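You operate a simulated robot arm through the tools that you are given. There is no shell and no other tool. Be economical: measure what you need, move in short steps, check, and stop when the job is done.

You are at the controls of a simulated robot arm. One attempt, no reset.

JOB
Let the hot plate cool and rub the glue smear off it.
Fine: switch it off, move its heel lift to the dark board, wait till the red lamp is out, use the felt block and set it back.
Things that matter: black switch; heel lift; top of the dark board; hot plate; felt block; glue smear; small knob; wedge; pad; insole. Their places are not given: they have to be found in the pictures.

It is judged by the outcome, as a careful person would: the job done as asked, and still so three seconds after it is handed in. It fails if anything else is knocked over, pushed out of place, dropped, spilled or broken.

ROBOT AND FRAMES
A 7-joint arm with a two-finger parallel gripper, fixed in place. Base frame: the origin is at the foot of the arm, x ahead of it, y to its left, z up; the work surface is at about z = 0. Readings come in mm, degrees, newtons and seconds.
With the tool pointing down near the work surface it reaches from about 240 to 620 mm from the base axis. Its first joint turns from -66.0 to 66.0 degrees. Payload 2.6 kg.
Tool frame: the origin (TCP) lies between the finger pads and is the grasp point; the fingertips stand 30 mm ahead of it; z points along the fingers, y is the line along which they close. The gripper opens to 94 mm. The fingers are 28 mm wide and 10 mm thick; the gripper's body (50 by 96 mm) begins 55 mm behind the TCP.
Orientation is told as [roll, pitch, yaw] about the base's x, y, z axes, in that order, counted from this pose: with the fingers straight down and closing along the base's y, the tool's x points along the base's -x, its y along +y and its z along -z.

CONTROLS
- The arm moves only by the tool play_rows. Its argument "motion" is a list of rows, each a list of 3 entries, a list of its own where there are three numbers: the shift along the base's x, y, z in m, then the turn, a rotation vector about the base's x, y, z in degrees, then the opening, from 0 (shut) to 1 (fully open). In form: [[[tx, ty, tz], [rx, ry, rz], fingers], ...]. A call has 1 to 12 rows; each row is the pose to reach, as a shift and turn from the pose commanded when the call began. Each row takes 0.2 s and may step no farther than 50 mm and 8.6 degrees from the row before; otherwise, or with a gripper value out of range, the whole call is refused. Where a pose cannot be reached the arm comes as near as it can. A force on the tool above 40 N (or 10 N above the force at the start of the call, whichever is more), or a blocked arm, ends the call early, and 0.2 s more pass. Each finger travels about 72 mm/s and halts on what it meets, pressing with about 41 N; the grip force reading is that of the motor and also rises with nothing between the fingers. The clock runs only during rows and for 0.2 s after the last one: add rows that repeat a pose to give the fingers time. It gives the time, the measured TCP pose, the force on the tool (base axes), the opening and the grip force at its end, in the units of the frame above (readings bear some noise).
- Cameras (640 x 400 px; columns grow to the right, rows downward): "scene" is fixed at [13.2, 416, 579.7]; the picture's right is [-0.96, -0.29, 0.00], its down [-0.12, 0.41, -0.90] and it looks along [0.26, -0.86, -0.43] (base axes); focal length 322 px, centre (320, 200). "wrist" rides on the gripper at [76, 14, -103] in the tool frame; the picture's right is [-0.18, 0.98, 0.00], its down [-0.75, -0.14, -0.64] and it looks along [-0.63, -0.12, 0.77] (tool axes); focal length 243 px, centre (320, 200).
- grab_frame(camera): a new picture of that camera. No time passes.
- probe_pixels(camera, pixels): for up to 12 pixels [column, row] of the newest picture of that camera ("zoom" is the newest enlarged one), the place [x, y, z] in the base frame of the surface seen there, good to about 2 mm, but the place of the scene camera against the robot may be out by one fixed shift of up to 12 mm in any direction. No time passes.
- zoom(camera, box): a new picture of the part [left, top, right, bottom] of that camera's present view, enlarged. No time passes.
- hand_in(): hands the job in; it is judged then, once.

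Go step by step. Measure first, check grasps and placings, and put right what went wrong. The budget is 80 turns and 34 pictures, counting those below and the enlarged ones. Unless the task says otherwise, let go and move clear before handing in, and close with one line.

The tools are called after "Emit:" by a JSON object that holds its "method" and its "body". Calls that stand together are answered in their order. play_rows: Moves the arm, as the interface text tells. Its arguments: {"type":"object","properties":{"motion":{"type":"array"}},"required":["motion"]} The other tools are called the same way: grab_frame (camera) takes a picture; probe_pixels (camera, pixels) gives the place of the surface under pixels of a picture; zoom (camera, box) takes an enlarged picture of a part of a camera's view; hand_in () hands the job in.

At the start:

```text
clock: 0.0
tool_pos: [261.0, -248.8, 372.4]
ee_rot: [0.1, -0.1, 0.0]
force: [-0.4, -0.2, 0.4]
grip_width: 94.1
grasp_force: 0.1
```

scene: 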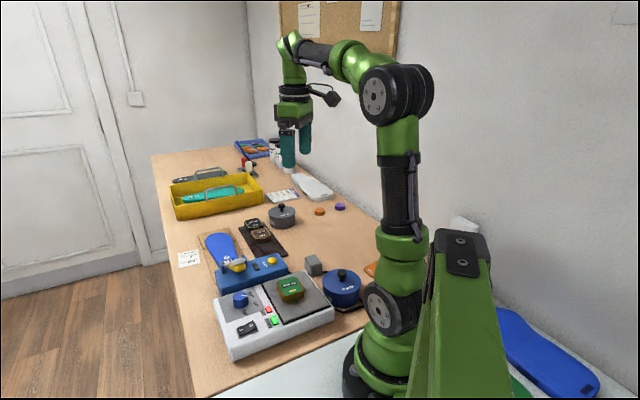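
wrist: 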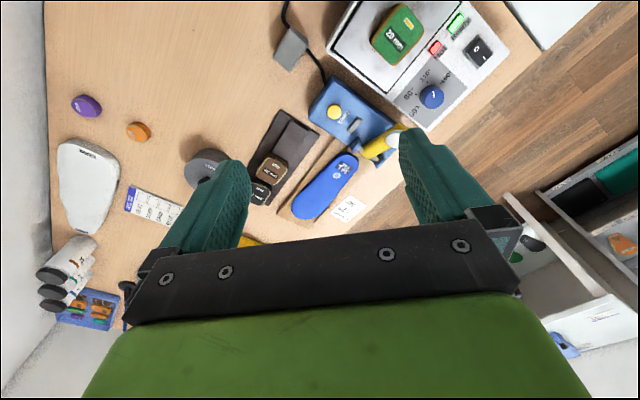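

The pictures show a grey hot plate (scene about 270,315) with a green block on its plate, a black switch and a dark board (about 262,235) with blocks. I'll enlarge both areas.

Emit:
{"method": "zoom", "body": {"camera": "scene", "box": [190, 250, 390, 375]}}

Emit:
{"method": "zoom", "body": {"camera": "wrist", "box": [240, 0, 540, 187]}}

Emit:
{"method": "zoom", "body": {"camera": "scene", "box": [160, 130, 360, 255]}}

```text
3.20 times, centred on (290, 312) of scene
```

zoom: 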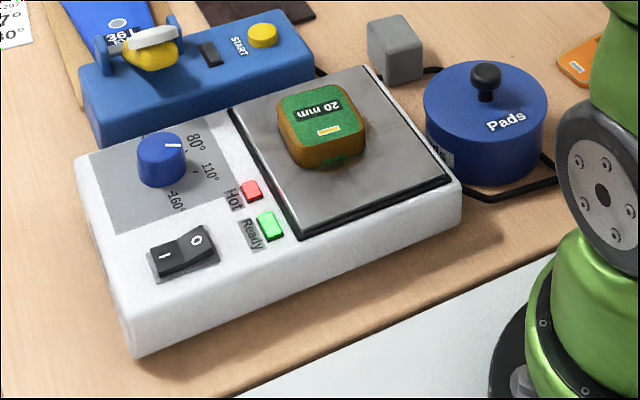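

```text
2.13 times, centred on (390, 94) of wrist
```

zoom: 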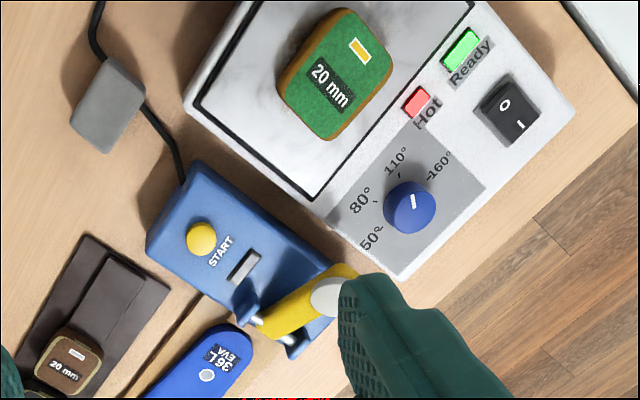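

```text
3.20 times, centred on (260, 192) of scene
```

zoom: 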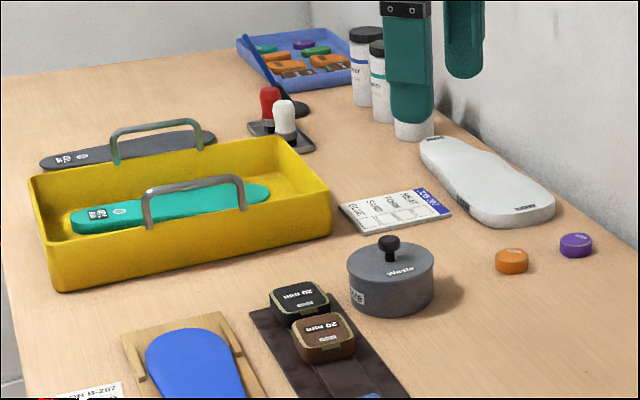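

The Hot lamp is lit at zoom (252,190). The grey block by the cable at (395,50) may be the felt block. I'll probe the main parts with a fresh hot-plate enlargement.

Emit:
{"method": "zoom", "body": {"camera": "scene", "box": [190, 210, 390, 335]}}

Emit:
{"method": "probe_pixels", "body": {"camera": "scene", "pixels": [[243, 330], [252, 325], [269, 309], [290, 285], [313, 258], [313, 270], [342, 275], [240, 299], [262, 235], [275, 248], [254, 224], [300, 318]]}}

Emit:
{"method": "probe_pixels", "body": {"camera": "wrist", "pixels": [[473, 55], [481, 45], [436, 47], [400, 35], [285, 45], [298, 40], [433, 97], [275, 170], [300, 130], [260, 195], [350, 60], [415, 5]]}}

```text
3.20 times, centred on (290, 272) of scene
```

zoom: 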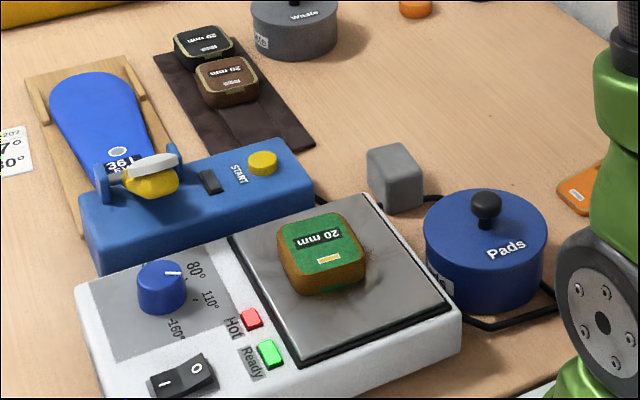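

```text
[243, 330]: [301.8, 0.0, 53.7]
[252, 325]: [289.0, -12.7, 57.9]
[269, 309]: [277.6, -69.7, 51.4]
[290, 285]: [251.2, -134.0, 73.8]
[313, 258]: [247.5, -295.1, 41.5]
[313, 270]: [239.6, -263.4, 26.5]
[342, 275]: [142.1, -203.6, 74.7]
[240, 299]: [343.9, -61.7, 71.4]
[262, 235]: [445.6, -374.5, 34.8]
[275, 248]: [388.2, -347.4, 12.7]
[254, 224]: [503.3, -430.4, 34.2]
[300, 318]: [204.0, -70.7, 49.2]
```

```text
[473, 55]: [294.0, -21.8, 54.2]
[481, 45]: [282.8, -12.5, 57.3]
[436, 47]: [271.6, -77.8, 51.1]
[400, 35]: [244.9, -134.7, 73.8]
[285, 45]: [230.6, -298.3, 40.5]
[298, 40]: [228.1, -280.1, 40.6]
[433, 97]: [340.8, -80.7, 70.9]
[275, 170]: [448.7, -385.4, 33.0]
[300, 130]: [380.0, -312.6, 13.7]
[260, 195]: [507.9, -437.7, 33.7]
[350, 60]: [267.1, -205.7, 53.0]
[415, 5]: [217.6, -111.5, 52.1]
```

The wrist readings place the O end of the switch near (286,-16,57), and it stands raised, so the plate is on. I'll move over the hot plate with the wrist camera for a clear view.

Emit:
{"method": "play_rows", "body": {"motion": [[[0, 0.045, -0.015], [0, 0, 0], 1], [[0, 0.09, -0.03], [0, 0, 0], 1], [[0, 0.135, -0.045], [0, 0, 0], 0.5], [[0, 0.175, -0.06], [0, 0, 0], 0], [[0, 0.175, -0.07], [0, 0, 0], 0], [[0, 0.175, -0.07], [0, 0, 0], 0]]}}

Emit:
{"method": "grab_frame", "body": {"camera": "wrist"}}

```text
clock: 1.4
tool_pos: [262.5, -75.7, 302.2]
ee_rot: [0.0, 0.0, 0.0]
force: [1.1, 0.3, 0.6]
grip_width: 0.0
grasp_force: 32.5
```

```text
27 pictures are left
```

wrist: 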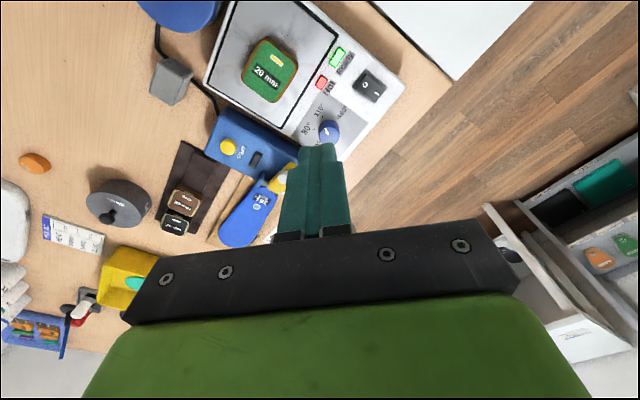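

Emit:
{"method": "zoom", "body": {"camera": "wrist", "box": [120, 0, 420, 187]}}

Emit:
{"method": "probe_pixels", "body": {"camera": "wrist", "pixels": [[365, 80], [374, 91], [362, 73], [377, 98], [246, 2], [205, 72], [276, 130], [337, 40], [270, 66], [262, 37], [291, 60], [273, 103]]}}

```text
2.13 times, centred on (270, 94) of wrist
```

zoom: 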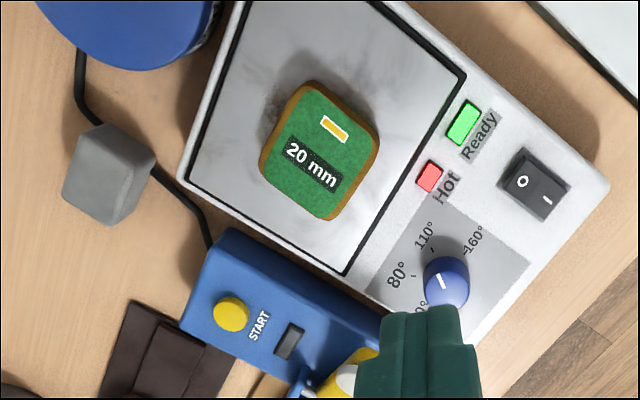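

```text
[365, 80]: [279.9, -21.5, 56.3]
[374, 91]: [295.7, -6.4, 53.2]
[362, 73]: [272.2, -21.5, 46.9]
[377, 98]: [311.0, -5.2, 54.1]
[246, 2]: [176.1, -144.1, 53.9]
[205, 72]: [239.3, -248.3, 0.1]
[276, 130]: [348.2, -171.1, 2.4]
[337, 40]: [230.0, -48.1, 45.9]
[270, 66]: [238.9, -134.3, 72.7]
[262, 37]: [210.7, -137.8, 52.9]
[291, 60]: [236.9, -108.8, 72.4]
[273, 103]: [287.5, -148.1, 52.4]
```

The whole switch is in view at zoom (520,180) for O and (545,200) for I. I'll probe finer points on it, the lift, the grey block and the plate corners.

Emit:
{"method": "probe_pixels", "body": {"camera": "zoom", "pixels": [[523, 182], [546, 199], [512, 188], [527, 158], [538, 215], [558, 187], [310, 90], [372, 130], [330, 212], [268, 165], [466, 75], [345, 274]]}}

Emit:
{"method": "probe_pixels", "body": {"camera": "zoom", "pixels": [[240, 5], [187, 180], [105, 125], [152, 155], [118, 178], [73, 145], [115, 150], [108, 222], [65, 190], [430, 178], [463, 122]]}}

```text
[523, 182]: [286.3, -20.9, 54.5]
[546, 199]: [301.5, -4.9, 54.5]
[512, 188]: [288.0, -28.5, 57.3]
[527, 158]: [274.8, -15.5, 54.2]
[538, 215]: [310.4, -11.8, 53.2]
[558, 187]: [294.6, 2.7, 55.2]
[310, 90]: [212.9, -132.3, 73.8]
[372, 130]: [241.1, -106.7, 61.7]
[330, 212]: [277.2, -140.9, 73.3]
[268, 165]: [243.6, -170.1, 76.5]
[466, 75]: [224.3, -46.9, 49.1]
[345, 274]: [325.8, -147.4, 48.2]
```

```text
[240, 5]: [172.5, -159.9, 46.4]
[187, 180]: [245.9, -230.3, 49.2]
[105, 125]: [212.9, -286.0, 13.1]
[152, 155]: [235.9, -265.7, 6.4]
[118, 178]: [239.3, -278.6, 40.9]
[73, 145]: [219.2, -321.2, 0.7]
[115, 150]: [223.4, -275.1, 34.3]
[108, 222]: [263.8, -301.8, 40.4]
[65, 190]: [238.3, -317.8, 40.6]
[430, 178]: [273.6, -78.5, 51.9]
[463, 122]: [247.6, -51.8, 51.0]
```

The O end's outer edge runs from (288,-28) to (275,-15) at z 57. I'll come down with shut fingers just outboard of the rocker's centre, at about (277,-25), stopping above it.

Emit:
{"method": "play_rows", "body": {"motion": [[[0.0145, 0.045, 0], [0, 0, 0], 0], [[0.0145, 0.0505, -0.045], [0, 0, 0], 0], [[0.0145, 0.0505, -0.09], [0, 0, 0], 0], [[0.0145, 0.0505, -0.135], [0, 0, 0], 0], [[0.0145, 0.0505, -0.18], [0, 0, 0], 0], [[0.0145, 0.0505, -0.204], [0, 0, 0], 0], [[0.0145, 0.0505, -0.204], [0, 0, 0], 0]]}}

Emit:
{"method": "zoom", "body": {"camera": "scene", "box": [200, 260, 340, 348]}}

```text
clock: 3.0
tool_pos: [275.8, -23.2, 99.5]
ee_rot: [-0.1, -0.1, -0.1]
force: [-0.2, -1.0, 0.0]
grip_width: 0.0
grasp_force: 33.2
```

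```text
4.55 times, centred on (270, 304) of scene
```

zoom: 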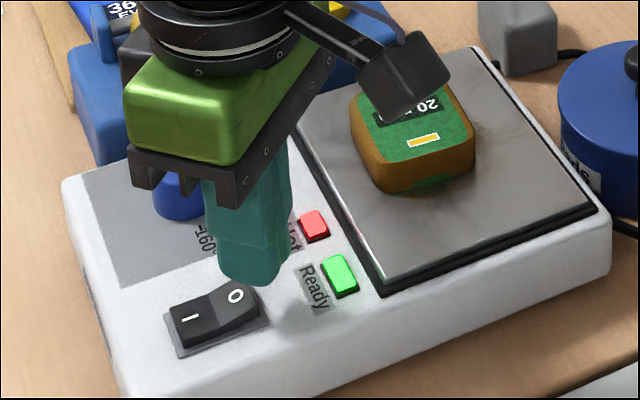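

The tip stands 12 mm above, right over the O end. I'll press down in small steps.

Emit:
{"method": "play_rows", "body": {"motion": [[[0.003, 0.001, -0.006], [0, 0, 0], 0], [[0.003, 0.001, -0.01], [0, 0, 0], 0], [[0.003, 0.001, -0.013], [0, 0, 0], 0], [[0.003, 0.001, -0.016], [0, 0, 0], 0], [[0.003, 0.001, -0.018], [0, 0, 0], 0]]}}

Emit:
{"method": "zoom", "body": {"camera": "scene", "box": [200, 260, 340, 348]}}

```text
clock: 4.1
tool_pos: [279.1, -23.6, 85.8]
ee_rot: [-0.1, 0.0, -0.2]
force: [-6.0, -1.0, 12.1]
grip_width: 0.1
grasp_force: 33.1
stopped in row 5: the force on the tool passed its limit (the readings are from after the stop); the commanded pose is now the measured one
```

```text
4.55 times, centred on (270, 304) of scene
```

zoom: 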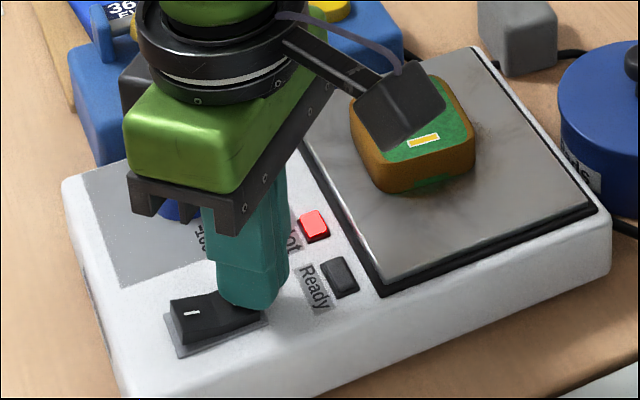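

The Ready lamp is out and the I side stands up: the plate is off, though Hot is still red. Next I'll rise, turn by -40° in line with the lift and look at it from above.

Emit:
{"method": "play_rows", "body": {"motion": [[[-0.002, 0, 0.04], [0, 0, 0], 0], [[-0.01, -0.02, 0.08], [0, 0, -8], 0.3], [[-0.02, -0.06, 0.11], [0, 0, -16], 0.6], [[-0.035, -0.09, 0.13], [0, 0, -24], 0.8], [[-0.035, -0.114, 0.14], [0, 0, -32], 0.8], [[-0.035, -0.114, 0.14], [0, 0, -40], 0.8], [[-0.035, -0.114, 0.14], [0, 0, -40], 0.8]]}}

Emit:
{"method": "grab_frame", "body": {"camera": "wrist"}}

```text
refused: row 3 steps farther than a row can; nothing moved
```

```text
23 pictures are left
```

wrist: 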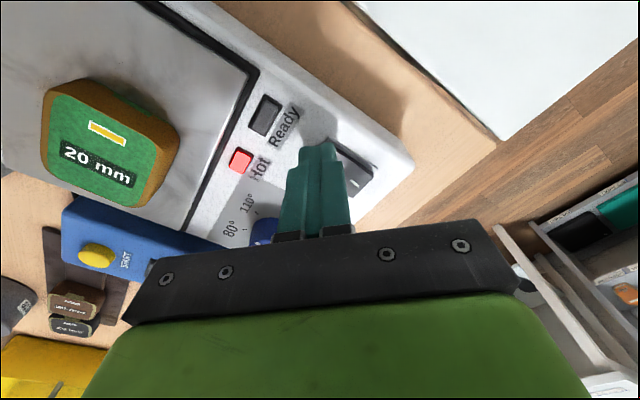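

A row was too long, so nothing moved. I'll shorten the steps. This closer view also shows the lift well (100,145), so I'll probe it.

Emit:
{"method": "probe_pixels", "body": {"camera": "wrist", "pixels": [[92, 82], [178, 128], [155, 205], [45, 170], [105, 145], [60, 95], [140, 185], [160, 130], [48, 130], [88, 180]]}}

Emit:
{"method": "play_rows", "body": {"motion": [[[-0.002, 0, 0.04], [0, 0, 0], 0], [[-0.01, -0.02, 0.08], [0, 0, -8], 0.3], [[-0.02, -0.05, 0.11], [0, 0, -16], 0.6], [[-0.035, -0.08, 0.13], [0, 0, -24], 0.8], [[-0.035, -0.114, 0.14], [0, 0, -32], 0.8], [[-0.035, -0.114, 0.14], [0, 0, -40], 0.8], [[-0.035, -0.114, 0.14], [0, 0, -40], 0.8]]}}

Emit:
{"method": "grab_frame", "body": {"camera": "wrist"}}

```text
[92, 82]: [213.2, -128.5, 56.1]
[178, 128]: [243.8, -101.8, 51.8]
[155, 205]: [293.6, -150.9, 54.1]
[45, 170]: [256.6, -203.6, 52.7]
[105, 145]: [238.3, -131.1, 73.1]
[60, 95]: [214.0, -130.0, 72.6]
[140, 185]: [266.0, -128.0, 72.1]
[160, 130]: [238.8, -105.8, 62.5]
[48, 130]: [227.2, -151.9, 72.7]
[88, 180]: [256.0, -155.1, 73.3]
```

```text
clock: 5.7
tool_pos: [244.9, -138.5, 222.5]
ee_rot: [0.0, 0.1, -40.2]
force: [0.2, -0.1, -0.2]
grip_width: 75.0
grasp_force: 0.0
```

```text
22 pictures are left
```

wrist: 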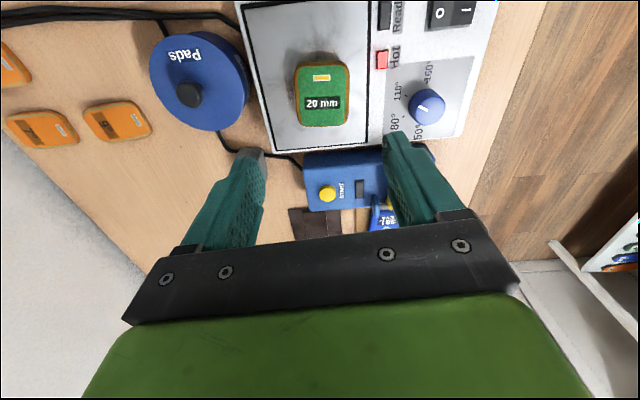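

The lift now lies square to the fingers at (322,92). I'll probe its top edges for the centre.

Emit:
{"method": "probe_pixels", "body": {"camera": "wrist", "pixels": [[297, 90], [347, 90], [321, 63], [323, 124], [322, 92], [300, 68], [343, 68], [303, 122], [345, 120]]}}

```text
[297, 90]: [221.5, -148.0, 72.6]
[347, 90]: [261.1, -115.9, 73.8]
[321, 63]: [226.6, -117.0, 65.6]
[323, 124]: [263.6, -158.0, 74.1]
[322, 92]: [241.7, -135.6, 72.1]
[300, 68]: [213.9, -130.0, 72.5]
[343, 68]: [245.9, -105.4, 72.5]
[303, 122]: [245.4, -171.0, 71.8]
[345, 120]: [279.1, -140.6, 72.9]
```

The lift is centred near (245,-137) and about 51 mm across the fingers. The tool is right above it, so I'll go down to z 85 and grip.

Emit:
{"method": "play_rows", "body": {"motion": [[[0, 0.001, -0.045], [0, 0, 0], 0.8], [[0, 0.001, -0.09], [0, 0, 0], 0.8], [[0, 0.001, -0.125], [0, 0, 0], 0.8], [[0, 0.001, -0.137], [0, 0, 0], 0.8], [[0, 0.001, -0.137], [0, 0, 0], 0.45], [[0, 0.001, -0.137], [0, 0, 0], 0.4], [[0, 0.001, -0.137], [0, 0, 0], 0.4]]}}

```text
clock: 7.3
tool_pos: [245.2, -136.4, 87.3]
ee_rot: [0.0, 0.1, -40.2]
force: [-0.1, -0.6, 0.6]
grip_width: 51.2
grasp_force: 41.1
```

Gripped at 51 mm. I'll lift it and swing toward the dark board at height for a look.

Emit:
{"method": "play_rows", "body": {"motion": [[[0, 0, 0.03], [0, 0, 0], 0.4], [[0, 0, 0.07], [0, 0, 0], 0.4], [[0, 0, 0.12], [0, 0, 0], 0.4], [[0.01, -0.04, 0.14], [0, 0, 0], 0.4], [[0.035, -0.08, 0.14], [0, 0, 0], 0.4], [[0.06, -0.115, 0.14], [0, 0, 0], 0.4], [[0.06, -0.115, 0.14], [0, 0, 0], 0.4]]}}

Emit:
{"method": "grab_frame", "body": {"camera": "wrist"}}

Emit:
{"method": "zoom", "body": {"camera": "scene", "box": [210, 190, 350, 278]}}

```text
clock: 8.9
tool_pos: [304.9, -251.0, 228.3]
ee_rot: [0.0, 0.0, -40.2]
force: [0.4, -0.4, 1.1]
grip_width: 51.3
grasp_force: 41.5
```

```text
21 pictures are left
```

wrist: 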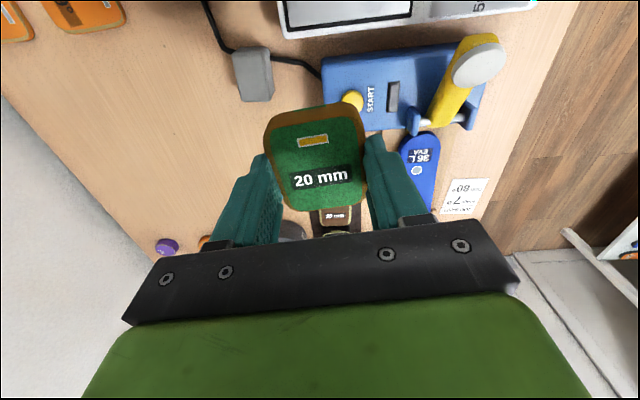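

```text
4.55 times, centred on (280, 234) of scene
```

zoom: 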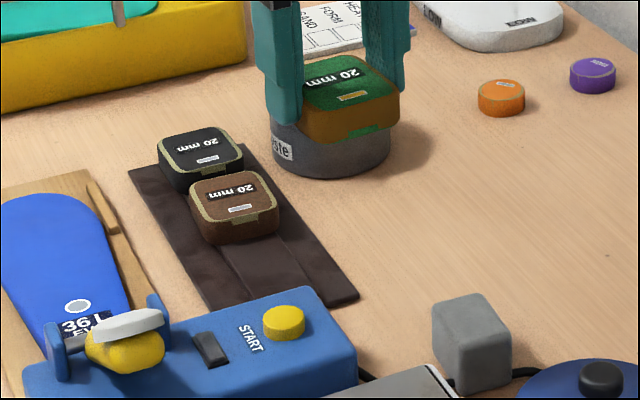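

The lift is held level. The free part of the dark board is its near end, around zoom (270,270). I'll probe the board and its blocks.

Emit:
{"method": "probe_pixels", "body": {"camera": "zoom", "pixels": [[357, 297], [208, 303], [130, 170], [243, 147], [215, 265], [270, 265], [320, 265], [290, 235], [238, 300], [280, 228], [195, 225], [250, 243]]}}

Emit:
{"method": "probe_pixels", "body": {"camera": "scene", "pixels": [[262, 262], [275, 255], [282, 250]]}}

```text
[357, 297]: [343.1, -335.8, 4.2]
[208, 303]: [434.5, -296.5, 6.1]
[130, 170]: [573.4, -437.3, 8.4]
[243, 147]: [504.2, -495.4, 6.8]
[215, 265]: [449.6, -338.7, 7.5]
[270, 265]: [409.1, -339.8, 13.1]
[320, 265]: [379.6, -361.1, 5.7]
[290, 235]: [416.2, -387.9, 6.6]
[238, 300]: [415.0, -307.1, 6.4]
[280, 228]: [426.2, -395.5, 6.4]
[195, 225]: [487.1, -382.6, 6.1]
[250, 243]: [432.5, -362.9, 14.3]
```

```text
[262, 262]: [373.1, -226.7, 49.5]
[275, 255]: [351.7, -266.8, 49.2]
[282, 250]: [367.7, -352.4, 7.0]
```

The board's raised centre strip (z about 13) carries the other two blocks and its near end is free. I'll shift sideways so the wrist camera sees that end past the held lift.

Emit:
{"method": "play_rows", "body": {"motion": [[[0.045, -0.007, 0], [0, 0, 0], 0.4], [[0.09, -0.014, 0], [0, 0, 0], 0.4], [[0.135, -0.02, 0], [0, 0, 0], 0.4], [[0.15, -0.022, 0.01], [0, 0, 0], 0.4], [[0.15, -0.022, 0.01], [0, 0, 0], 0.4]]}}

Emit:
{"method": "grab_frame", "body": {"camera": "wrist"}}

```text
clock: 10.1
tool_pos: [454.5, -272.0, 237.8]
ee_rot: [0.1, 0.1, -40.1]
force: [-1.0, 0.2, -0.1]
grip_width: 51.4
grasp_force: 40.9
```

```text
19 pictures are left
```

wrist: 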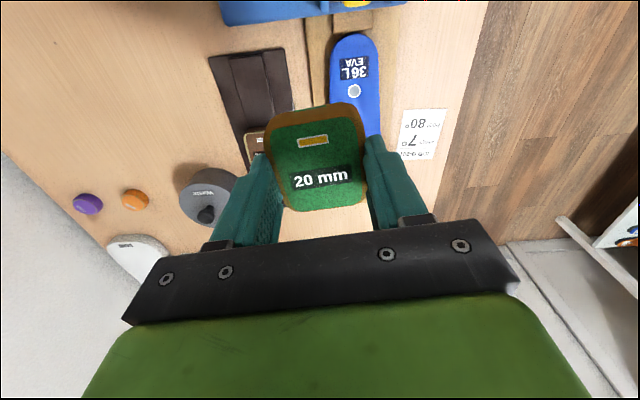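

The near end of the board shows at (250,90), with the strip between columns 232 and 268 and the brown block at (255,140). I'll probe the strip's edges.

Emit:
{"method": "probe_pixels", "body": {"camera": "wrist", "pixels": [[232, 56], [265, 54], [235, 90], [269, 88], [252, 72], [253, 100], [247, 132], [262, 129], [222, 90], [283, 88], [285, 50], [212, 56]]}}

Emit:
{"method": "zoom", "body": {"camera": "wrist", "box": [190, 10, 350, 160]}}

```text
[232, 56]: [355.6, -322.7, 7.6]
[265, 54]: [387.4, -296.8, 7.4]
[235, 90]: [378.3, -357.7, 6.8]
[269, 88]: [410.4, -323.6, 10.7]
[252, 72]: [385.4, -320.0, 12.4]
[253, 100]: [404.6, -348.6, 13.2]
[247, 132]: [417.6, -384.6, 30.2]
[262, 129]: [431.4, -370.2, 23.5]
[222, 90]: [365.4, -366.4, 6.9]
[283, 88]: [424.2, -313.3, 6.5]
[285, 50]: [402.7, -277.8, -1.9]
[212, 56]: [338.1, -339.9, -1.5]
```

```text
2.67 times, centred on (270, 85) of wrist
```

zoom: 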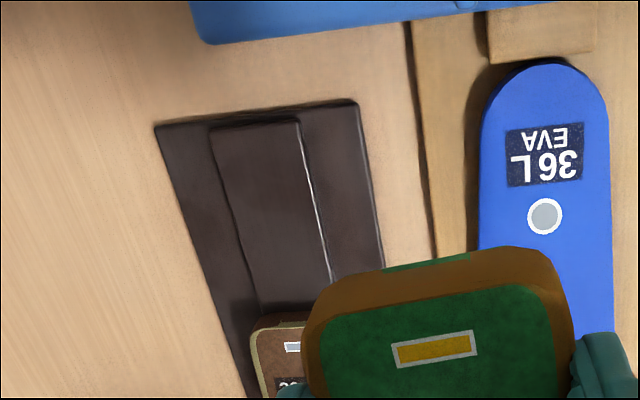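

I'll refine the strip's corners and brown block's near face with the enlarged view.

Emit:
{"method": "probe_pixels", "body": {"camera": "zoom", "pixels": [[214, 132], [296, 126], [250, 255], [322, 250], [256, 129], [285, 250], [262, 308], [300, 312], [265, 325], [300, 325], [160, 128], [355, 106]]}}

```text
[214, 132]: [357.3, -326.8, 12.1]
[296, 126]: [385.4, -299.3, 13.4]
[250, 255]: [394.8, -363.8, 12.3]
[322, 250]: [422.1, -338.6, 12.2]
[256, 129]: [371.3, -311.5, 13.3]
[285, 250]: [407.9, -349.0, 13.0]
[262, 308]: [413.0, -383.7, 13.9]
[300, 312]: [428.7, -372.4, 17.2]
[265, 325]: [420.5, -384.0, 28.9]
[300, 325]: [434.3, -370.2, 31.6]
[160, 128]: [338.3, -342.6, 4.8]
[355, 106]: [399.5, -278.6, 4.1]
```

The strip is free for about 82 mm from its near end (371,-312) and runs at -46°. I'll carry the lift to (399,-341), turn 5.5° more and go down to just above the strip.

Emit:
{"method": "play_rows", "body": {"motion": [[[-0.028, -0.035, 0], [0, 0, -3], 0.4], [[-0.0555, -0.0693, 0], [0, 0, -5.5], 0.4], [[-0.0555, -0.0693, -0.04], [0, 0, -5.5], 0.4], [[-0.0555, -0.0693, -0.085], [0, 0, -5.5], 0.4], [[-0.0555, -0.0693, -0.13], [0, 0, -5.5], 0.4], [[-0.0555, -0.0693, -0.165], [0, 0, -5.5], 0.4], [[-0.0555, -0.0693, -0.178], [0, 0, -5.5], 0.4], [[-0.0555, -0.0693, -0.178], [0, 0, -5.5], 0.4]]}}

Emit:
{"method": "zoom", "body": {"camera": "scene", "box": [210, 190, 350, 278]}}

```text
clock: 11.9
tool_pos: [396.5, -341.5, 59.2]
ee_rot: [0.0, -0.1, -45.8]
force: [0.4, -0.1, -0.8]
grip_width: 51.3
grasp_force: 41.2
```

```text
4.55 times, centred on (280, 234) of scene
```

zoom: 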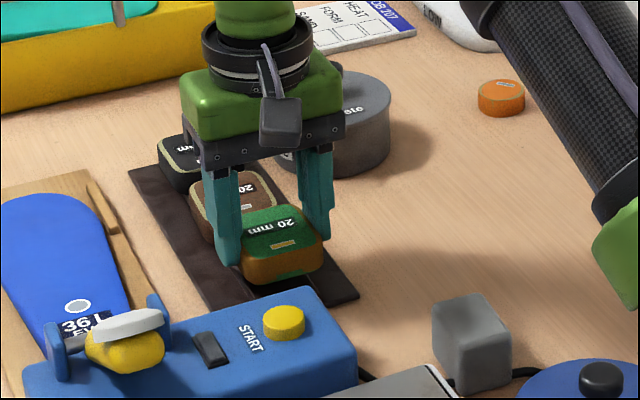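

The lift hangs in line with the strip, clear of the brown block. I'll lower it the last 10 mm.

Emit:
{"method": "play_rows", "body": {"motion": [[[0.0015, 0, -0.005], [0, 0, 0], 0.4], [[0.0015, 0, -0.009], [0, 0, 0], 0.4], [[0.0015, 0, -0.011], [0, 0, 0], 0.4], [[0.0015, 0, -0.011], [0, 0, 0], 0.4]]}}

```text
clock: 12.9
tool_pos: [399.5, -341.8, 48.7]
ee_rot: [0.0, 0.0, -45.7]
force: [-0.1, 0.1, -0.5]
grip_width: 51.5
grasp_force: 41.4
```

Emit:
{"method": "play_rows", "body": {"motion": [[[0, 0, -0.001], [0, 0, 0], 0.4], [[0, 0, -0.002], [0, 0, 0], 0.4], [[0, 0, -0.003], [0, 0, 0], 0.4], [[0, 0, -0.004], [0, 0, 0], 0.4]]}}

```text
clock: 13.9
tool_pos: [400.4, -342.5, 45.8]
ee_rot: [0.0, -0.3, -45.9]
force: [-8.8, 8.0, 28.0]
grip_width: 51.3
grasp_force: 40.8
```

The upward force of 28 N says the lift stands on the strip. I'll ease back 1 mm, let go and rise.

Emit:
{"method": "play_rows", "body": {"motion": [[[-0.001, 0.0005, 0.0015], [0, 0, 0], 0.4], [[-0.001, 0.0005, 0.0015], [0, 0, 0], 0.65], [[-0.001, 0.0005, 0.0015], [0, 0, 0], 0.8], [[-0.001, 0.0005, 0.0015], [0, 0, 0], 0.8], [[-0.001, 0.0005, 0.035], [0, 0, 0], 0.8], [[-0.001, 0.0005, 0.08], [0, 0, 0], 0.8], [[-0.001, 0.0005, 0.125], [0, 0, 0], 0.8], [[-0.02, 0.04, 0.145], [0, 0, 0], 0.8], [[-0.05, 0.075, 0.155], [0, 0, 0], 0.8], [[-0.08, 0.11, 0.155], [0, 0, 0], 0.8], [[-0.08, 0.11, 0.155], [0, 0, 0], 0.8]]}}

Emit:
{"method": "grab_frame", "body": {"camera": "wrist"}}

Emit:
{"method": "zoom", "body": {"camera": "scene", "box": [190, 210, 390, 335]}}

```text
clock: 16.3
tool_pos: [321.4, -233.8, 200.7]
ee_rot: [0.0, -0.1, -45.7]
force: [0.8, -0.5, 0.3]
grip_width: 74.9
grasp_force: 0.1
```

```text
16 pictures are left
```

wrist: 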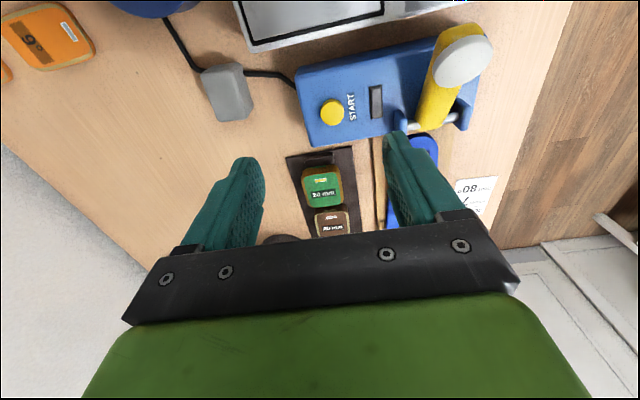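

```text
3.20 times, centred on (290, 272) of scene
```

zoom: 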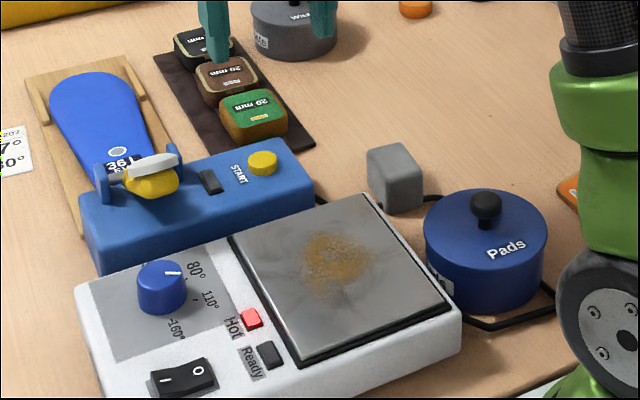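

The lift sits on the board, and the brown smear is now visible on the plate at zoom (340,262), with Hot still red. I'll probe the smear, the plate corners for the camera shift, and the grey block.

Emit:
{"method": "probe_pixels", "body": {"camera": "zoom", "pixels": [[340, 262], [303, 262], [378, 262], [335, 234], [330, 292], [300, 364], [448, 306], [367, 197], [231, 240], [320, 290], [365, 245], [398, 178]]}}

Emit:
{"method": "probe_pixels", "body": {"camera": "wrist", "pixels": [[202, 72], [239, 66], [253, 105], [220, 115], [228, 95], [252, 50], [385, 12], [208, 98], [248, 85], [234, 118]]}}

```text
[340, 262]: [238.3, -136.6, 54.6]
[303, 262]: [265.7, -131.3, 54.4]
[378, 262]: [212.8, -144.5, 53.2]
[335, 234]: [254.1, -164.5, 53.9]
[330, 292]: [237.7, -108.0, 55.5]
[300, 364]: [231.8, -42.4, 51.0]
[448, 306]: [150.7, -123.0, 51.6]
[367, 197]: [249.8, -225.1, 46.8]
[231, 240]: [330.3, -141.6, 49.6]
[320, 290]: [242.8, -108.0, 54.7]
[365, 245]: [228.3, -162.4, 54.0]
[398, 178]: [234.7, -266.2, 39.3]
```

```text
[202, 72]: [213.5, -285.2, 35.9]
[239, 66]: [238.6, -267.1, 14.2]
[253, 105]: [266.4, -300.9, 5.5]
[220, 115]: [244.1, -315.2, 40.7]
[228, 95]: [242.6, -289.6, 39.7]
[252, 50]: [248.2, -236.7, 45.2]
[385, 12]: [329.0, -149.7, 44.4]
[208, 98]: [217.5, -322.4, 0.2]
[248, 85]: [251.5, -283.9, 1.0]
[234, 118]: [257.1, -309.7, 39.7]
```

The camera shift is about (+5.5,+5.5), so the smear is centred near (233,-142) and about 55 mm across. I'll move above the grey block for an aligned view.

Emit:
{"method": "play_rows", "body": {"motion": [[[-0.035, -0.025, 0], [0, 0, 0], 0.8], [[-0.07, -0.05, 0], [0, 0, 0], 0.8], [[-0.081, -0.06, 0], [0, 0, 0], 0.8], [[-0.081, -0.06, -0.01], [0, 0, 0], 0.8]]}}

Emit:
{"method": "zoom", "body": {"camera": "wrist", "box": [220, 0, 420, 125]}}

```text
clock: 17.3
tool_pos: [239.0, -293.0, 190.5]
ee_rot: [-0.1, 0.0, -45.6]
force: [-0.2, 0.7, 0.0]
grip_width: 75.2
grasp_force: 0.0
```

```text
3.20 times, centred on (320, 62) of wrist
```

zoom: 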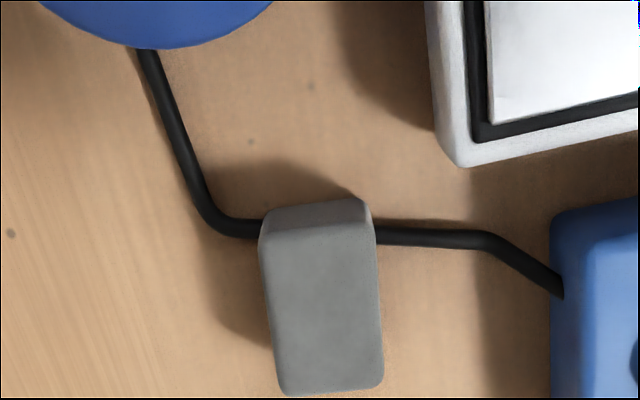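

The cable meets the block at both sides, at zoom (255,230) and (380,236). I need to know whether it runs behind, under or into the block, so I'll probe closely.

Emit:
{"method": "probe_pixels", "body": {"camera": "zoom", "pixels": [[250, 229], [390, 236], [275, 210], [355, 203], [315, 207], [315, 225], [270, 245], [365, 235], [285, 385], [375, 378], [325, 310], [425, 238]]}}

Emit:
{"method": "zoom", "body": {"camera": "scene", "box": [290, 240, 350, 278]}}

```text
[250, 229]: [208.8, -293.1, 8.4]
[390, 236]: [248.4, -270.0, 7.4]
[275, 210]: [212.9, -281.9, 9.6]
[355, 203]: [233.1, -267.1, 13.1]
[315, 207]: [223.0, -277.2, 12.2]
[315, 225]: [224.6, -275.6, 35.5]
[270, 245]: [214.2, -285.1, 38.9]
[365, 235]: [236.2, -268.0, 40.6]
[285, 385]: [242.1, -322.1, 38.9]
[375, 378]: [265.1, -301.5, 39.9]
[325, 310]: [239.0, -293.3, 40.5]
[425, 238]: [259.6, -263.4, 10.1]
```

```text
10.53 times, centred on (320, 259) of scene
```

zoom: 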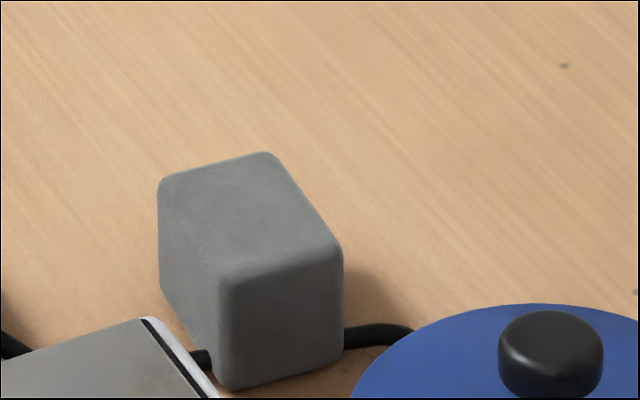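

The cable line passes just inside the block's back face, which might mean it is a cord brick rather than felt. Before I touch it I'll check for other felt-block candidates.

Emit:
{"method": "grab_frame", "body": {"camera": "wrist"}}

Emit:
{"method": "zoom", "body": {"camera": "scene", "box": [225, 130, 345, 205]}}

```text
12 pictures are left
```

wrist: 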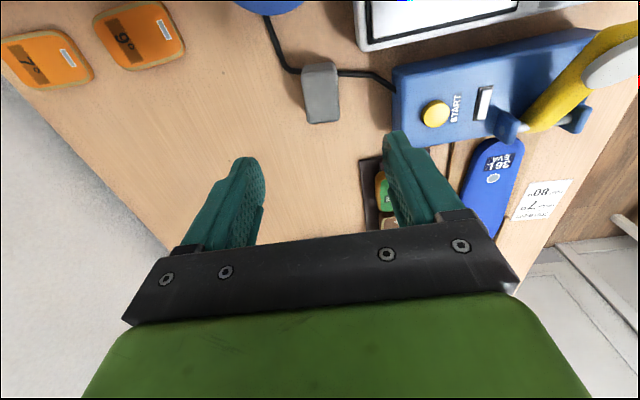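

```text
5.33 times, centred on (285, 168) of scene
```

zoom: 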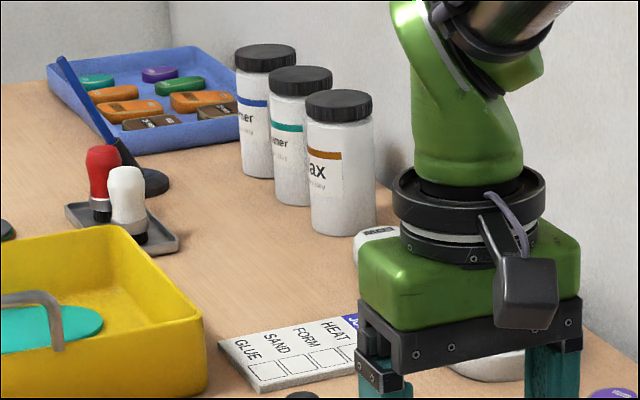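

No other felt block is in sight: the orange pieces are wedges and the pots hold other things. So the grey block (32 by 45 by 40 mm, centre (239,-294)) is it. I'll grip it with the tips above the cable (z>14) and test-lift gently.

Emit:
{"method": "play_rows", "body": {"motion": [[[0.002, -0.003, -0.045], [0, 0, -2], 0.8], [[0.002, -0.003, -0.09], [0, 0, -2], 0.8], [[0.002, -0.003, -0.125], [0, 0, -2], 0.8], [[0.002, -0.003, -0.144], [0, 0, -2], 0.8], [[0.002, -0.003, -0.144], [0, 0, -2], 0.5], [[0.002, -0.003, -0.144], [0, 0, -2], 0.3], [[0.002, -0.003, -0.144], [0, 0, -2], 0.25], [[0.002, -0.003, -0.144], [0, 0, -2], 0.25]]}}

```text
clock: 19.1
tool_pos: [240.4, -296.6, 44.4]
ee_rot: [0.0, -0.1, -47.7]
force: [1.2, 0.6, 11.4]
grip_width: 34.6
grasp_force: 41.1
```

It is gripped at 34.6 mm. I'll lift slowly and watch the force and the cable.

Emit:
{"method": "play_rows", "body": {"motion": [[[0, 0, 0.005], [0, 0, 0], 0.25], [[0, 0, 0.01], [0, 0, 0], 0.25], [[0, 0, 0.018], [0, 0, 0], 0.25], [[0, 0, 0.025], [0, 0, 0], 0.25]]}}

Emit:
{"method": "zoom", "body": {"camera": "scene", "box": [230, 215, 390, 335]}}

```text
clock: 20.1
tool_pos: [240.8, -295.8, 68.8]
ee_rot: [0.0, 0.0, -47.7]
force: [-0.1, -0.3, -0.1]
grip_width: 34.8
grasp_force: 40.8
```

```text
3.33 times, centred on (310, 275) of scene
```

zoom: 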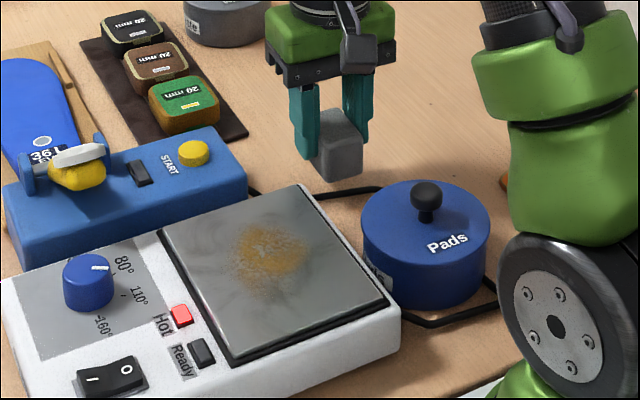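

The block comes away freely and the cable stays put, so it is the felt block. I'll carry it high over the smear and wait there for the red lamp.

Emit:
{"method": "play_rows", "body": {"motion": [[[0, 0, 0.045], [0, 0, 0], 0.25], [[0, 0, 0.08], [0, 0, 0], 0.25], [[0, 0.04, 0.09], [0, 0, 0], 0.25], [[-0.003, 0.08, 0.09], [0, 0, 0], 0.25], [[-0.006, 0.12, 0.09], [0, 0, 0], 0.25], [[-0.008, 0.153, 0.09], [0, 0, 0], 0.25], [[-0.008, 0.153, 0.09], [0, 0, 0], 0.25], [[-0.008, 0.153, 0.09], [0, 0, 0], 0.25], [[-0.008, 0.153, 0.09], [0, 0, 0], 0.25], [[-0.008, 0.153, 0.09], [0, 0, 0], 0.25], [[-0.008, 0.153, 0.09], [0, 0, 0], 0.25], [[-0.008, 0.153, 0.09], [0, 0, 0], 0.25]]}}

Emit:
{"method": "play_rows", "body": {"motion": [[[0, 0, 0], [0, 0, 0], 0.25], [[0, 0, 0], [0, 0, 0], 0.25], [[0, 0, 0], [0, 0, 0], 0.25], [[0, 0, 0], [0, 0, 0], 0.25], [[0, 0, 0], [0, 0, 0], 0.25], [[0, 0, 0], [0, 0, 0], 0.25], [[0, 0, 0], [0, 0, 0], 0.25], [[0, 0, 0], [0, 0, 0], 0.25], [[0, 0, 0], [0, 0, 0], 0.25], [[0, 0, 0], [0, 0, 0], 0.25], [[0, 0, 0], [0, 0, 0], 0.25], [[0, 0, 0], [0, 0, 0], 0.25]]}}

Emit:
{"method": "play_rows", "body": {"motion": [[[0, 0, 0], [0, 0, 0], 0.25], [[0, 0, 0], [0, 0, 0], 0.25], [[0, 0, 0], [0, 0, 0], 0.25], [[0, 0, 0], [0, 0, 0], 0.25], [[0, 0, 0], [0, 0, 0], 0.25], [[0, 0, 0], [0, 0, 0], 0.25], [[0, 0, 0], [0, 0, 0], 0.25], [[0, 0, 0], [0, 0, 0], 0.25], [[0, 0, 0], [0, 0, 0], 0.25], [[0, 0, 0], [0, 0, 0], 0.25], [[0, 0, 0], [0, 0, 0], 0.25], [[0, 0, 0], [0, 0, 0], 0.25]]}}

Emit:
{"method": "play_rows", "body": {"motion": [[[0, 0, 0], [0, 0, 0], 0.25], [[0, 0, 0], [0, 0, 0], 0.25], [[0, 0, 0], [0, 0, 0], 0.25], [[0, 0, 0], [0, 0, 0], 0.25], [[0, 0, 0], [0, 0, 0], 0.25], [[0, 0, 0], [0, 0, 0], 0.25], [[0, 0, 0], [0, 0, 0], 0.25], [[0, 0, 0], [0, 0, 0], 0.25], [[0, 0, 0], [0, 0, 0], 0.25], [[0, 0, 0], [0, 0, 0], 0.25], [[0, 0, 0], [0, 0, 0], 0.25], [[0, 0, 0], [0, 0, 0], 0.25]]}}

Emit:
{"method": "zoom", "body": {"camera": "scene", "box": [210, 240, 370, 340]}}

```text
clock: 22.7
tool_pos: [232.0, -141.5, 159.5]
ee_rot: [0.0, 0.1, -47.6]
force: [0.3, -0.2, 0.3]
grip_width: 34.8
grasp_force: 41.2
```

```text
clock: 25.3
tool_pos: [232.8, -142.0, 161.1]
ee_rot: [0.1, 0.0, -47.7]
force: [0.3, 0.0, -0.5]
grip_width: 34.6
grasp_force: 41.7
```

```text
clock: 27.9
tool_pos: [231.3, -141.9, 160.5]
ee_rot: [0.0, 0.0, -47.8]
force: [0.2, 0.1, -1.2]
grip_width: 34.9
grasp_force: 41.0
```

```text
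clock: 30.5
tool_pos: [232.6, -142.0, 160.6]
ee_rot: [0.0, 0.0, -47.6]
force: [0.5, -0.6, -1.1]
grip_width: 34.6
grasp_force: 40.7
```

```text
4.00 times, centred on (290, 290) of scene
```

zoom: 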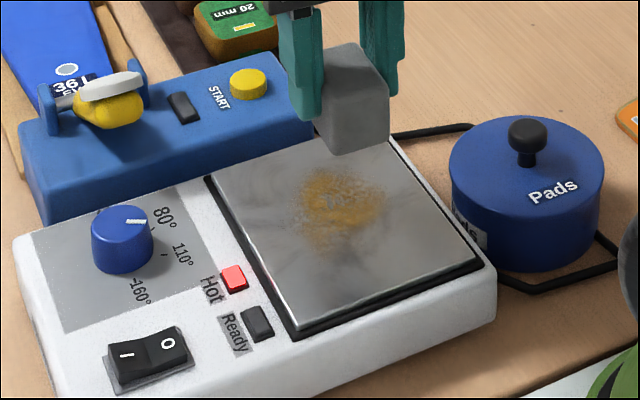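

The Hot lamp at zoom (232,278) is still red at 30 s, so I'll go on waiting.

Emit:
{"method": "play_rows", "body": {"motion": [[[0, 0, 0], [0, 0, 0], 0.25], [[0, 0, 0], [0, 0, 0], 0.25], [[0, 0, 0], [0, 0, 0], 0.25], [[0, 0, 0], [0, 0, 0], 0.25], [[0, 0, 0], [0, 0, 0], 0.25], [[0, 0, 0], [0, 0, 0], 0.25], [[0, 0, 0], [0, 0, 0], 0.25], [[0, 0, 0], [0, 0, 0], 0.25], [[0, 0, 0], [0, 0, 0], 0.25], [[0, 0, 0], [0, 0, 0], 0.25], [[0, 0, 0], [0, 0, 0], 0.25], [[0, 0, 0], [0, 0, 0], 0.25]]}}

Emit:
{"method": "play_rows", "body": {"motion": [[[0, 0, 0], [0, 0, 0], 0.25], [[0, 0, 0], [0, 0, 0], 0.25], [[0, 0, 0], [0, 0, 0], 0.25], [[0, 0, 0], [0, 0, 0], 0.25], [[0, 0, 0], [0, 0, 0], 0.25], [[0, 0, 0], [0, 0, 0], 0.25], [[0, 0, 0], [0, 0, 0], 0.25], [[0, 0, 0], [0, 0, 0], 0.25], [[0, 0, 0], [0, 0, 0], 0.25], [[0, 0, 0], [0, 0, 0], 0.25], [[0, 0, 0], [0, 0, 0], 0.25], [[0, 0, 0], [0, 0, 0], 0.25]]}}

Emit:
{"method": "play_rows", "body": {"motion": [[[0, 0, 0], [0, 0, 0], 0.25], [[0, 0, 0], [0, 0, 0], 0.25], [[0, 0, 0], [0, 0, 0], 0.25], [[0, 0, 0], [0, 0, 0], 0.25], [[0, 0, 0], [0, 0, 0], 0.25], [[0, 0, 0], [0, 0, 0], 0.25], [[0, 0, 0], [0, 0, 0], 0.25], [[0, 0, 0], [0, 0, 0], 0.25], [[0, 0, 0], [0, 0, 0], 0.25], [[0, 0, 0], [0, 0, 0], 0.25], [[0, 0, 0], [0, 0, 0], 0.25], [[0, 0, 0], [0, 0, 0], 0.25]]}}

Emit:
{"method": "play_rows", "body": {"motion": [[[0, 0, 0], [0, 0, 0], 0.25], [[0, 0, 0], [0, 0, 0], 0.25], [[0, 0, 0], [0, 0, 0], 0.25], [[0, 0, 0], [0, 0, 0], 0.25], [[0, 0, 0], [0, 0, 0], 0.25], [[0, 0, 0], [0, 0, 0], 0.25], [[0, 0, 0], [0, 0, 0], 0.25], [[0, 0, 0], [0, 0, 0], 0.25], [[0, 0, 0], [0, 0, 0], 0.25], [[0, 0, 0], [0, 0, 0], 0.25], [[0, 0, 0], [0, 0, 0], 0.25], [[0, 0, 0], [0, 0, 0], 0.25]]}}

Emit:
{"method": "play_rows", "body": {"motion": [[[0, 0, 0], [0, 0, 0], 0.25], [[0, 0, 0], [0, 0, 0], 0.25], [[0, 0, 0], [0, 0, 0], 0.25], [[0, 0, 0], [0, 0, 0], 0.25], [[0, 0, 0], [0, 0, 0], 0.25], [[0, 0, 0], [0, 0, 0], 0.25], [[0, 0, 0], [0, 0, 0], 0.25], [[0, 0, 0], [0, 0, 0], 0.25], [[0, 0, 0], [0, 0, 0], 0.25], [[0, 0, 0], [0, 0, 0], 0.25], [[0, 0, 0], [0, 0, 0], 0.25], [[0, 0, 0], [0, 0, 0], 0.25]]}}

Emit:
{"method": "zoom", "body": {"camera": "scene", "box": [210, 240, 370, 340]}}

```text
clock: 33.1
tool_pos: [231.0, -142.0, 159.4]
ee_rot: [0.1, 0.0, -47.6]
force: [1.0, 0.7, -0.8]
grip_width: 34.5
grasp_force: 41.2
```

```text
clock: 35.7
tool_pos: [231.8, -141.6, 160.3]
ee_rot: [0.0, 0.0, -47.6]
force: [-0.3, 0.6, -0.8]
grip_width: 34.8
grasp_force: 40.1
```

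```text
clock: 38.3
tool_pos: [232.3, -143.6, 160.4]
ee_rot: [0.0, 0.0, -47.7]
force: [0.3, -0.5, -0.9]
grip_width: 34.7
grasp_force: 41.1
```

```text
clock: 40.9
tool_pos: [231.8, -142.4, 160.3]
ee_rot: [0.0, 0.1, -47.7]
force: [-1.0, 1.3, -0.1]
grip_width: 34.5
grasp_force: 41.0
```

```text
clock: 43.5
tool_pos: [230.6, -142.3, 160.1]
ee_rot: [-0.1, 0.0, -47.6]
force: [0.5, -0.4, -0.8]
grip_width: 34.4
grasp_force: 41.0
```

```text
4.00 times, centred on (290, 290) of scene
```

zoom: 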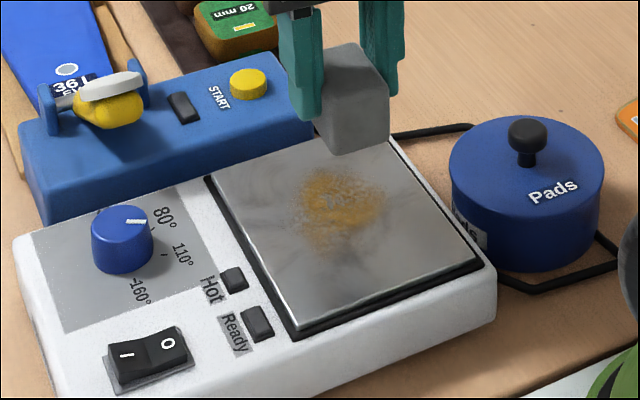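

The Hot lamp at (232,278) is out. I'll lower the felt onto the smear in small steps to find contact.

Emit:
{"method": "play_rows", "body": {"motion": [[[0, 0, -0.03], [0, 0, 0], 0.25], [[0, 0, -0.052], [0, 0, 0], 0.25], [[0, 0, -0.058], [0, 0, 0], 0.25], [[0, 0, -0.061], [0, 0, 0], 0.25], [[0, 0, -0.063], [0, 0, 0], 0.25], [[0, 0, -0.064], [0, 0, 0], 0.25]]}}

```text
clock: 45.0
tool_pos: [232.5, -142.3, 98.2]
ee_rot: [0.2, 0.0, -47.9]
force: [-2.6, 1.9, 9.4]
grip_width: 34.6
grasp_force: 41.2
stopped in row 6: the force on the tool passed its limit (the readings are from after the stop); the commanded pose is now the measured one
```

The felt touches the plate at z 98 with about 9 N. I'll sweep it across the smear in overlapping strokes.

Emit:
{"method": "play_rows", "body": {"motion": [[[0, 0, -0.001], [0, 0, 0], 0.25], [[0.0185, 0.0168, -0.001], [0, 0, 0], 0.25], [[0, 0, -0.001], [0, 0, 0], 0.25], [[-0.0185, -0.0168, -0.001], [0, 0, 0], 0.25], [[-0.0051, -0.0316, -0.001], [0, 0, 0], 0.25], [[0.0134, -0.0148, -0.001], [0, 0, 0], 0.25], [[0.0319, 0.002, -0.001], [0, 0, 0], 0.25], [[0.0185, 0.0168, -0.001], [0, 0, 0], 0.25], [[0.0051, 0.0316, -0.001], [0, 0, 0], 0.25], [[-0.0134, 0.0148, -0.001], [0, 0, 0], 0.25], [[-0.0319, -0.002, -0.001], [0, 0, 0], 0.25], [[0, 0, -0.001], [0, 0, 0], 0.25]]}}

```text
clock: 45.4
tool_pos: [233.3, -142.1, 97.7]
ee_rot: [0.1, 0.1, -48.1]
force: [-2.7, 1.8, 9.1]
grip_width: 34.4
grasp_force: 41.0
stopped in row 2: the force on the tool passed its limit (the readings are from after the stop); the commanded pose is now the measured one
```

The extra press was too much, so I'll rub at the present height without pressing further.

Emit:
{"method": "play_rows", "body": {"motion": [[[0, 0, 0.0005], [0, 0, 0], 0.25], [[0.0093, 0.0084, 0.0005], [0, 0, 0], 0.25], [[0.0185, 0.0168, 0.0005], [0, 0, 0], 0.25], [[0, 0, 0.0005], [0, 0, 0], 0.25], [[-0.0185, -0.0168, 0.0005], [0, 0, 0], 0.25], [[-0.0051, -0.0316, 0.0005], [0, 0, 0], 0.25], [[0.0134, -0.0148, 0.0005], [0, 0, 0], 0.25], [[0.0319, 0.002, 0.0005], [0, 0, 0], 0.25], [[0.0051, 0.0316, 0.0005], [0, 0, 0], 0.25], [[-0.0134, 0.0148, 0.0005], [0, 0, 0], 0.25], [[-0.0319, -0.002, 0.0005], [0, 0, 0], 0.25], [[0, 0, 0.0005], [0, 0, 0], 0.25]]}}

```text
clock: 48.0
tool_pos: [235.6, -141.2, 98.5]
ee_rot: [0.1, 0.1, -48.0]
force: [-0.2, -0.6, -0.8]
grip_width: 34.8
grasp_force: 40.4
```

The strokes ran through, but the end force is near zero, so contact may have been light. I'll look at the smear.

Emit:
{"method": "zoom", "body": {"camera": "scene", "box": [210, 240, 370, 340]}}

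```text
4.00 times, centred on (290, 290) of scene
```

zoom: 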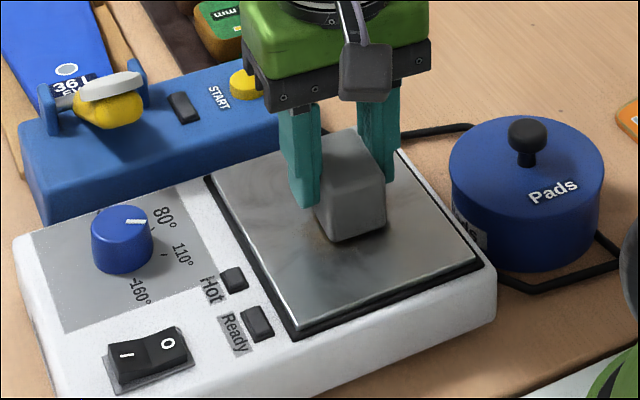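

Most of the smear is gone, with a faint trace by the block's foot at (318,238). I'll do a second round with a touch more pressure.

Emit:
{"method": "play_rows", "body": {"motion": [[[0, 0, -0.0008], [0, 0, 0], 0.25], [[0.0093, 0.0084, -0.0008], [0, 0, 0], 0.25], [[0.0185, 0.0168, -0.0008], [0, 0, 0], 0.25], [[0.0025, 0.0308, -0.0008], [0, 0, 0], 0.25], [[-0.016, 0.014, -0.0008], [0, 0, 0], 0.25], [[-0.0345, -0.0028, -0.0008], [0, 0, 0], 0.25], [[-0.0185, -0.0168, -0.0008], [0, 0, 0], 0.25], [[0, 0, -0.0008], [0, 0, 0], 0.25], [[0.0185, 0.0168, -0.0008], [0, 0, 0], 0.25], [[0.0319, 0.002, -0.0008], [0, 0, 0], 0.25], [[0.0134, -0.0148, -0.0008], [0, 0, 0], 0.25], [[-0.0051, -0.0316, -0.0008], [0, 0, 0], 0.25]]}}

```text
clock: 49.5
tool_pos: [202.7, -148.6, 97.3]
ee_rot: [0.1, 0.3, -48.3]
force: [1.4, -2.0, 5.8]
grip_width: 34.3
grasp_force: 40.7
stopped in row 7: the force on the tool passed its limit (the readings are from after the stop); the commanded pose is now the measured one
```

The press limit stopped it after half the round. I'll ease off 0.5 mm, finish the other strokes, then rise and look.

Emit:
{"method": "play_rows", "body": {"motion": [[[0, 0, 0.0005], [0, 0, 0], 0.25], [[0.0133, -0.0094, 0.0005], [0, 0, 0], 0.25], [[0.0323, 0.0076, 0.0005], [0, 0, 0], 0.25], [[0.0503, 0.0246, 0.0005], [0, 0, 0], 0.25], [[0.0643, 0.0096, 0.0005], [0, 0, 0], 0.25], [[0.0453, -0.0074, 0.0005], [0, 0, 0], 0.25], [[0.0273, -0.0244, 0.0005], [0, 0, 0], 0.25], [[0.0323, 0.0076, 0.0005], [0, 0, 0], 0.25], [[0.0323, 0.0076, 0.04], [0, 0, 0], 0.25], [[0.0323, 0.0076, 0.085], [0, 0, 0], 0.25], [[0.0323, 0.0076, 0.085], [0, 0, 0], 0.25]]}}

Emit:
{"method": "zoom", "body": {"camera": "scene", "box": [210, 240, 370, 340]}}

```text
clock: 51.9
tool_pos: [236.8, -139.9, 183.4]
ee_rot: [0.1, 0.3, -48.3]
force: [-0.6, 0.2, 0.1]
grip_width: 34.8
grasp_force: 40.6
```

```text
4.00 times, centred on (290, 290) of scene
```

zoom: 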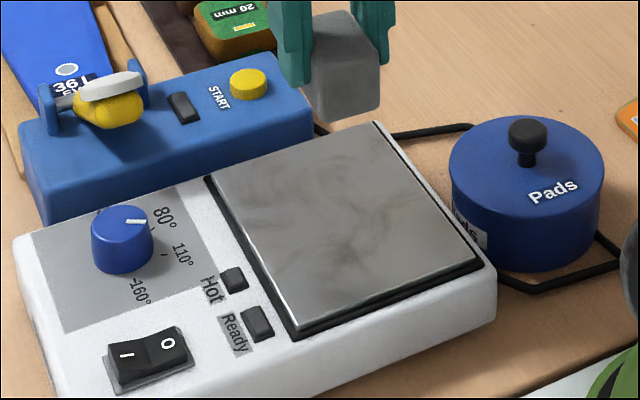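

The plate is clean. I'll carry the felt block back to its place at (240.6,-296.3) and stop 10 mm above the table.

Emit:
{"method": "play_rows", "body": {"motion": [[[0.001, -0.045, 0], [0, 0, 0.6], 0.25], [[0.002, -0.09, 0], [0, 0, 0.6], 0.25], [[0.004, -0.13, 0], [0, 0, 0.6], 0.25], [[0.0056, -0.155, 0], [0, 0, 0.6], 0.25], [[0.0056, -0.155, -0.045], [0, 0, 0.6], 0.25], [[0.0056, -0.155, -0.09], [0, 0, 0.6], 0.25], [[0.0056, -0.155, -0.12], [0, 0, 0.6], 0.25], [[0.0056, -0.155, -0.128], [0, 0, 0.6], 0.25], [[0.0056, -0.155, -0.128], [0, 0, 0.6], 0.25]]}}

```text
clock: 53.9
tool_pos: [238.2, -296.5, 56.1]
ee_rot: [0.3, 0.4, -47.8]
force: [0.5, -0.4, -0.5]
grip_width: 34.8
grasp_force: 41.0
```

It hangs about 11 mm above its place. I'll lower it gently to contact.

Emit:
{"method": "play_rows", "body": {"motion": [[[0.0012, 0, -0.005], [0, -0.2, 0], 0.25], [[0.0012, 0, -0.008], [0, -0.2, 0], 0.25], [[0.0012, 0, -0.0095], [0, -0.2, 0], 0.25], [[0.0012, 0, -0.0105], [0, -0.2, 0], 0.25], [[0.0012, 0, -0.0115], [0, -0.2, 0], 0.25]]}}

```text
clock: 55.1
tool_pos: [240.8, -295.3, 45.5]
ee_rot: [0.4, 0.1, -47.7]
force: [-3.4, 8.2, 27.5]
grip_width: 34.5
grasp_force: 40.5
```

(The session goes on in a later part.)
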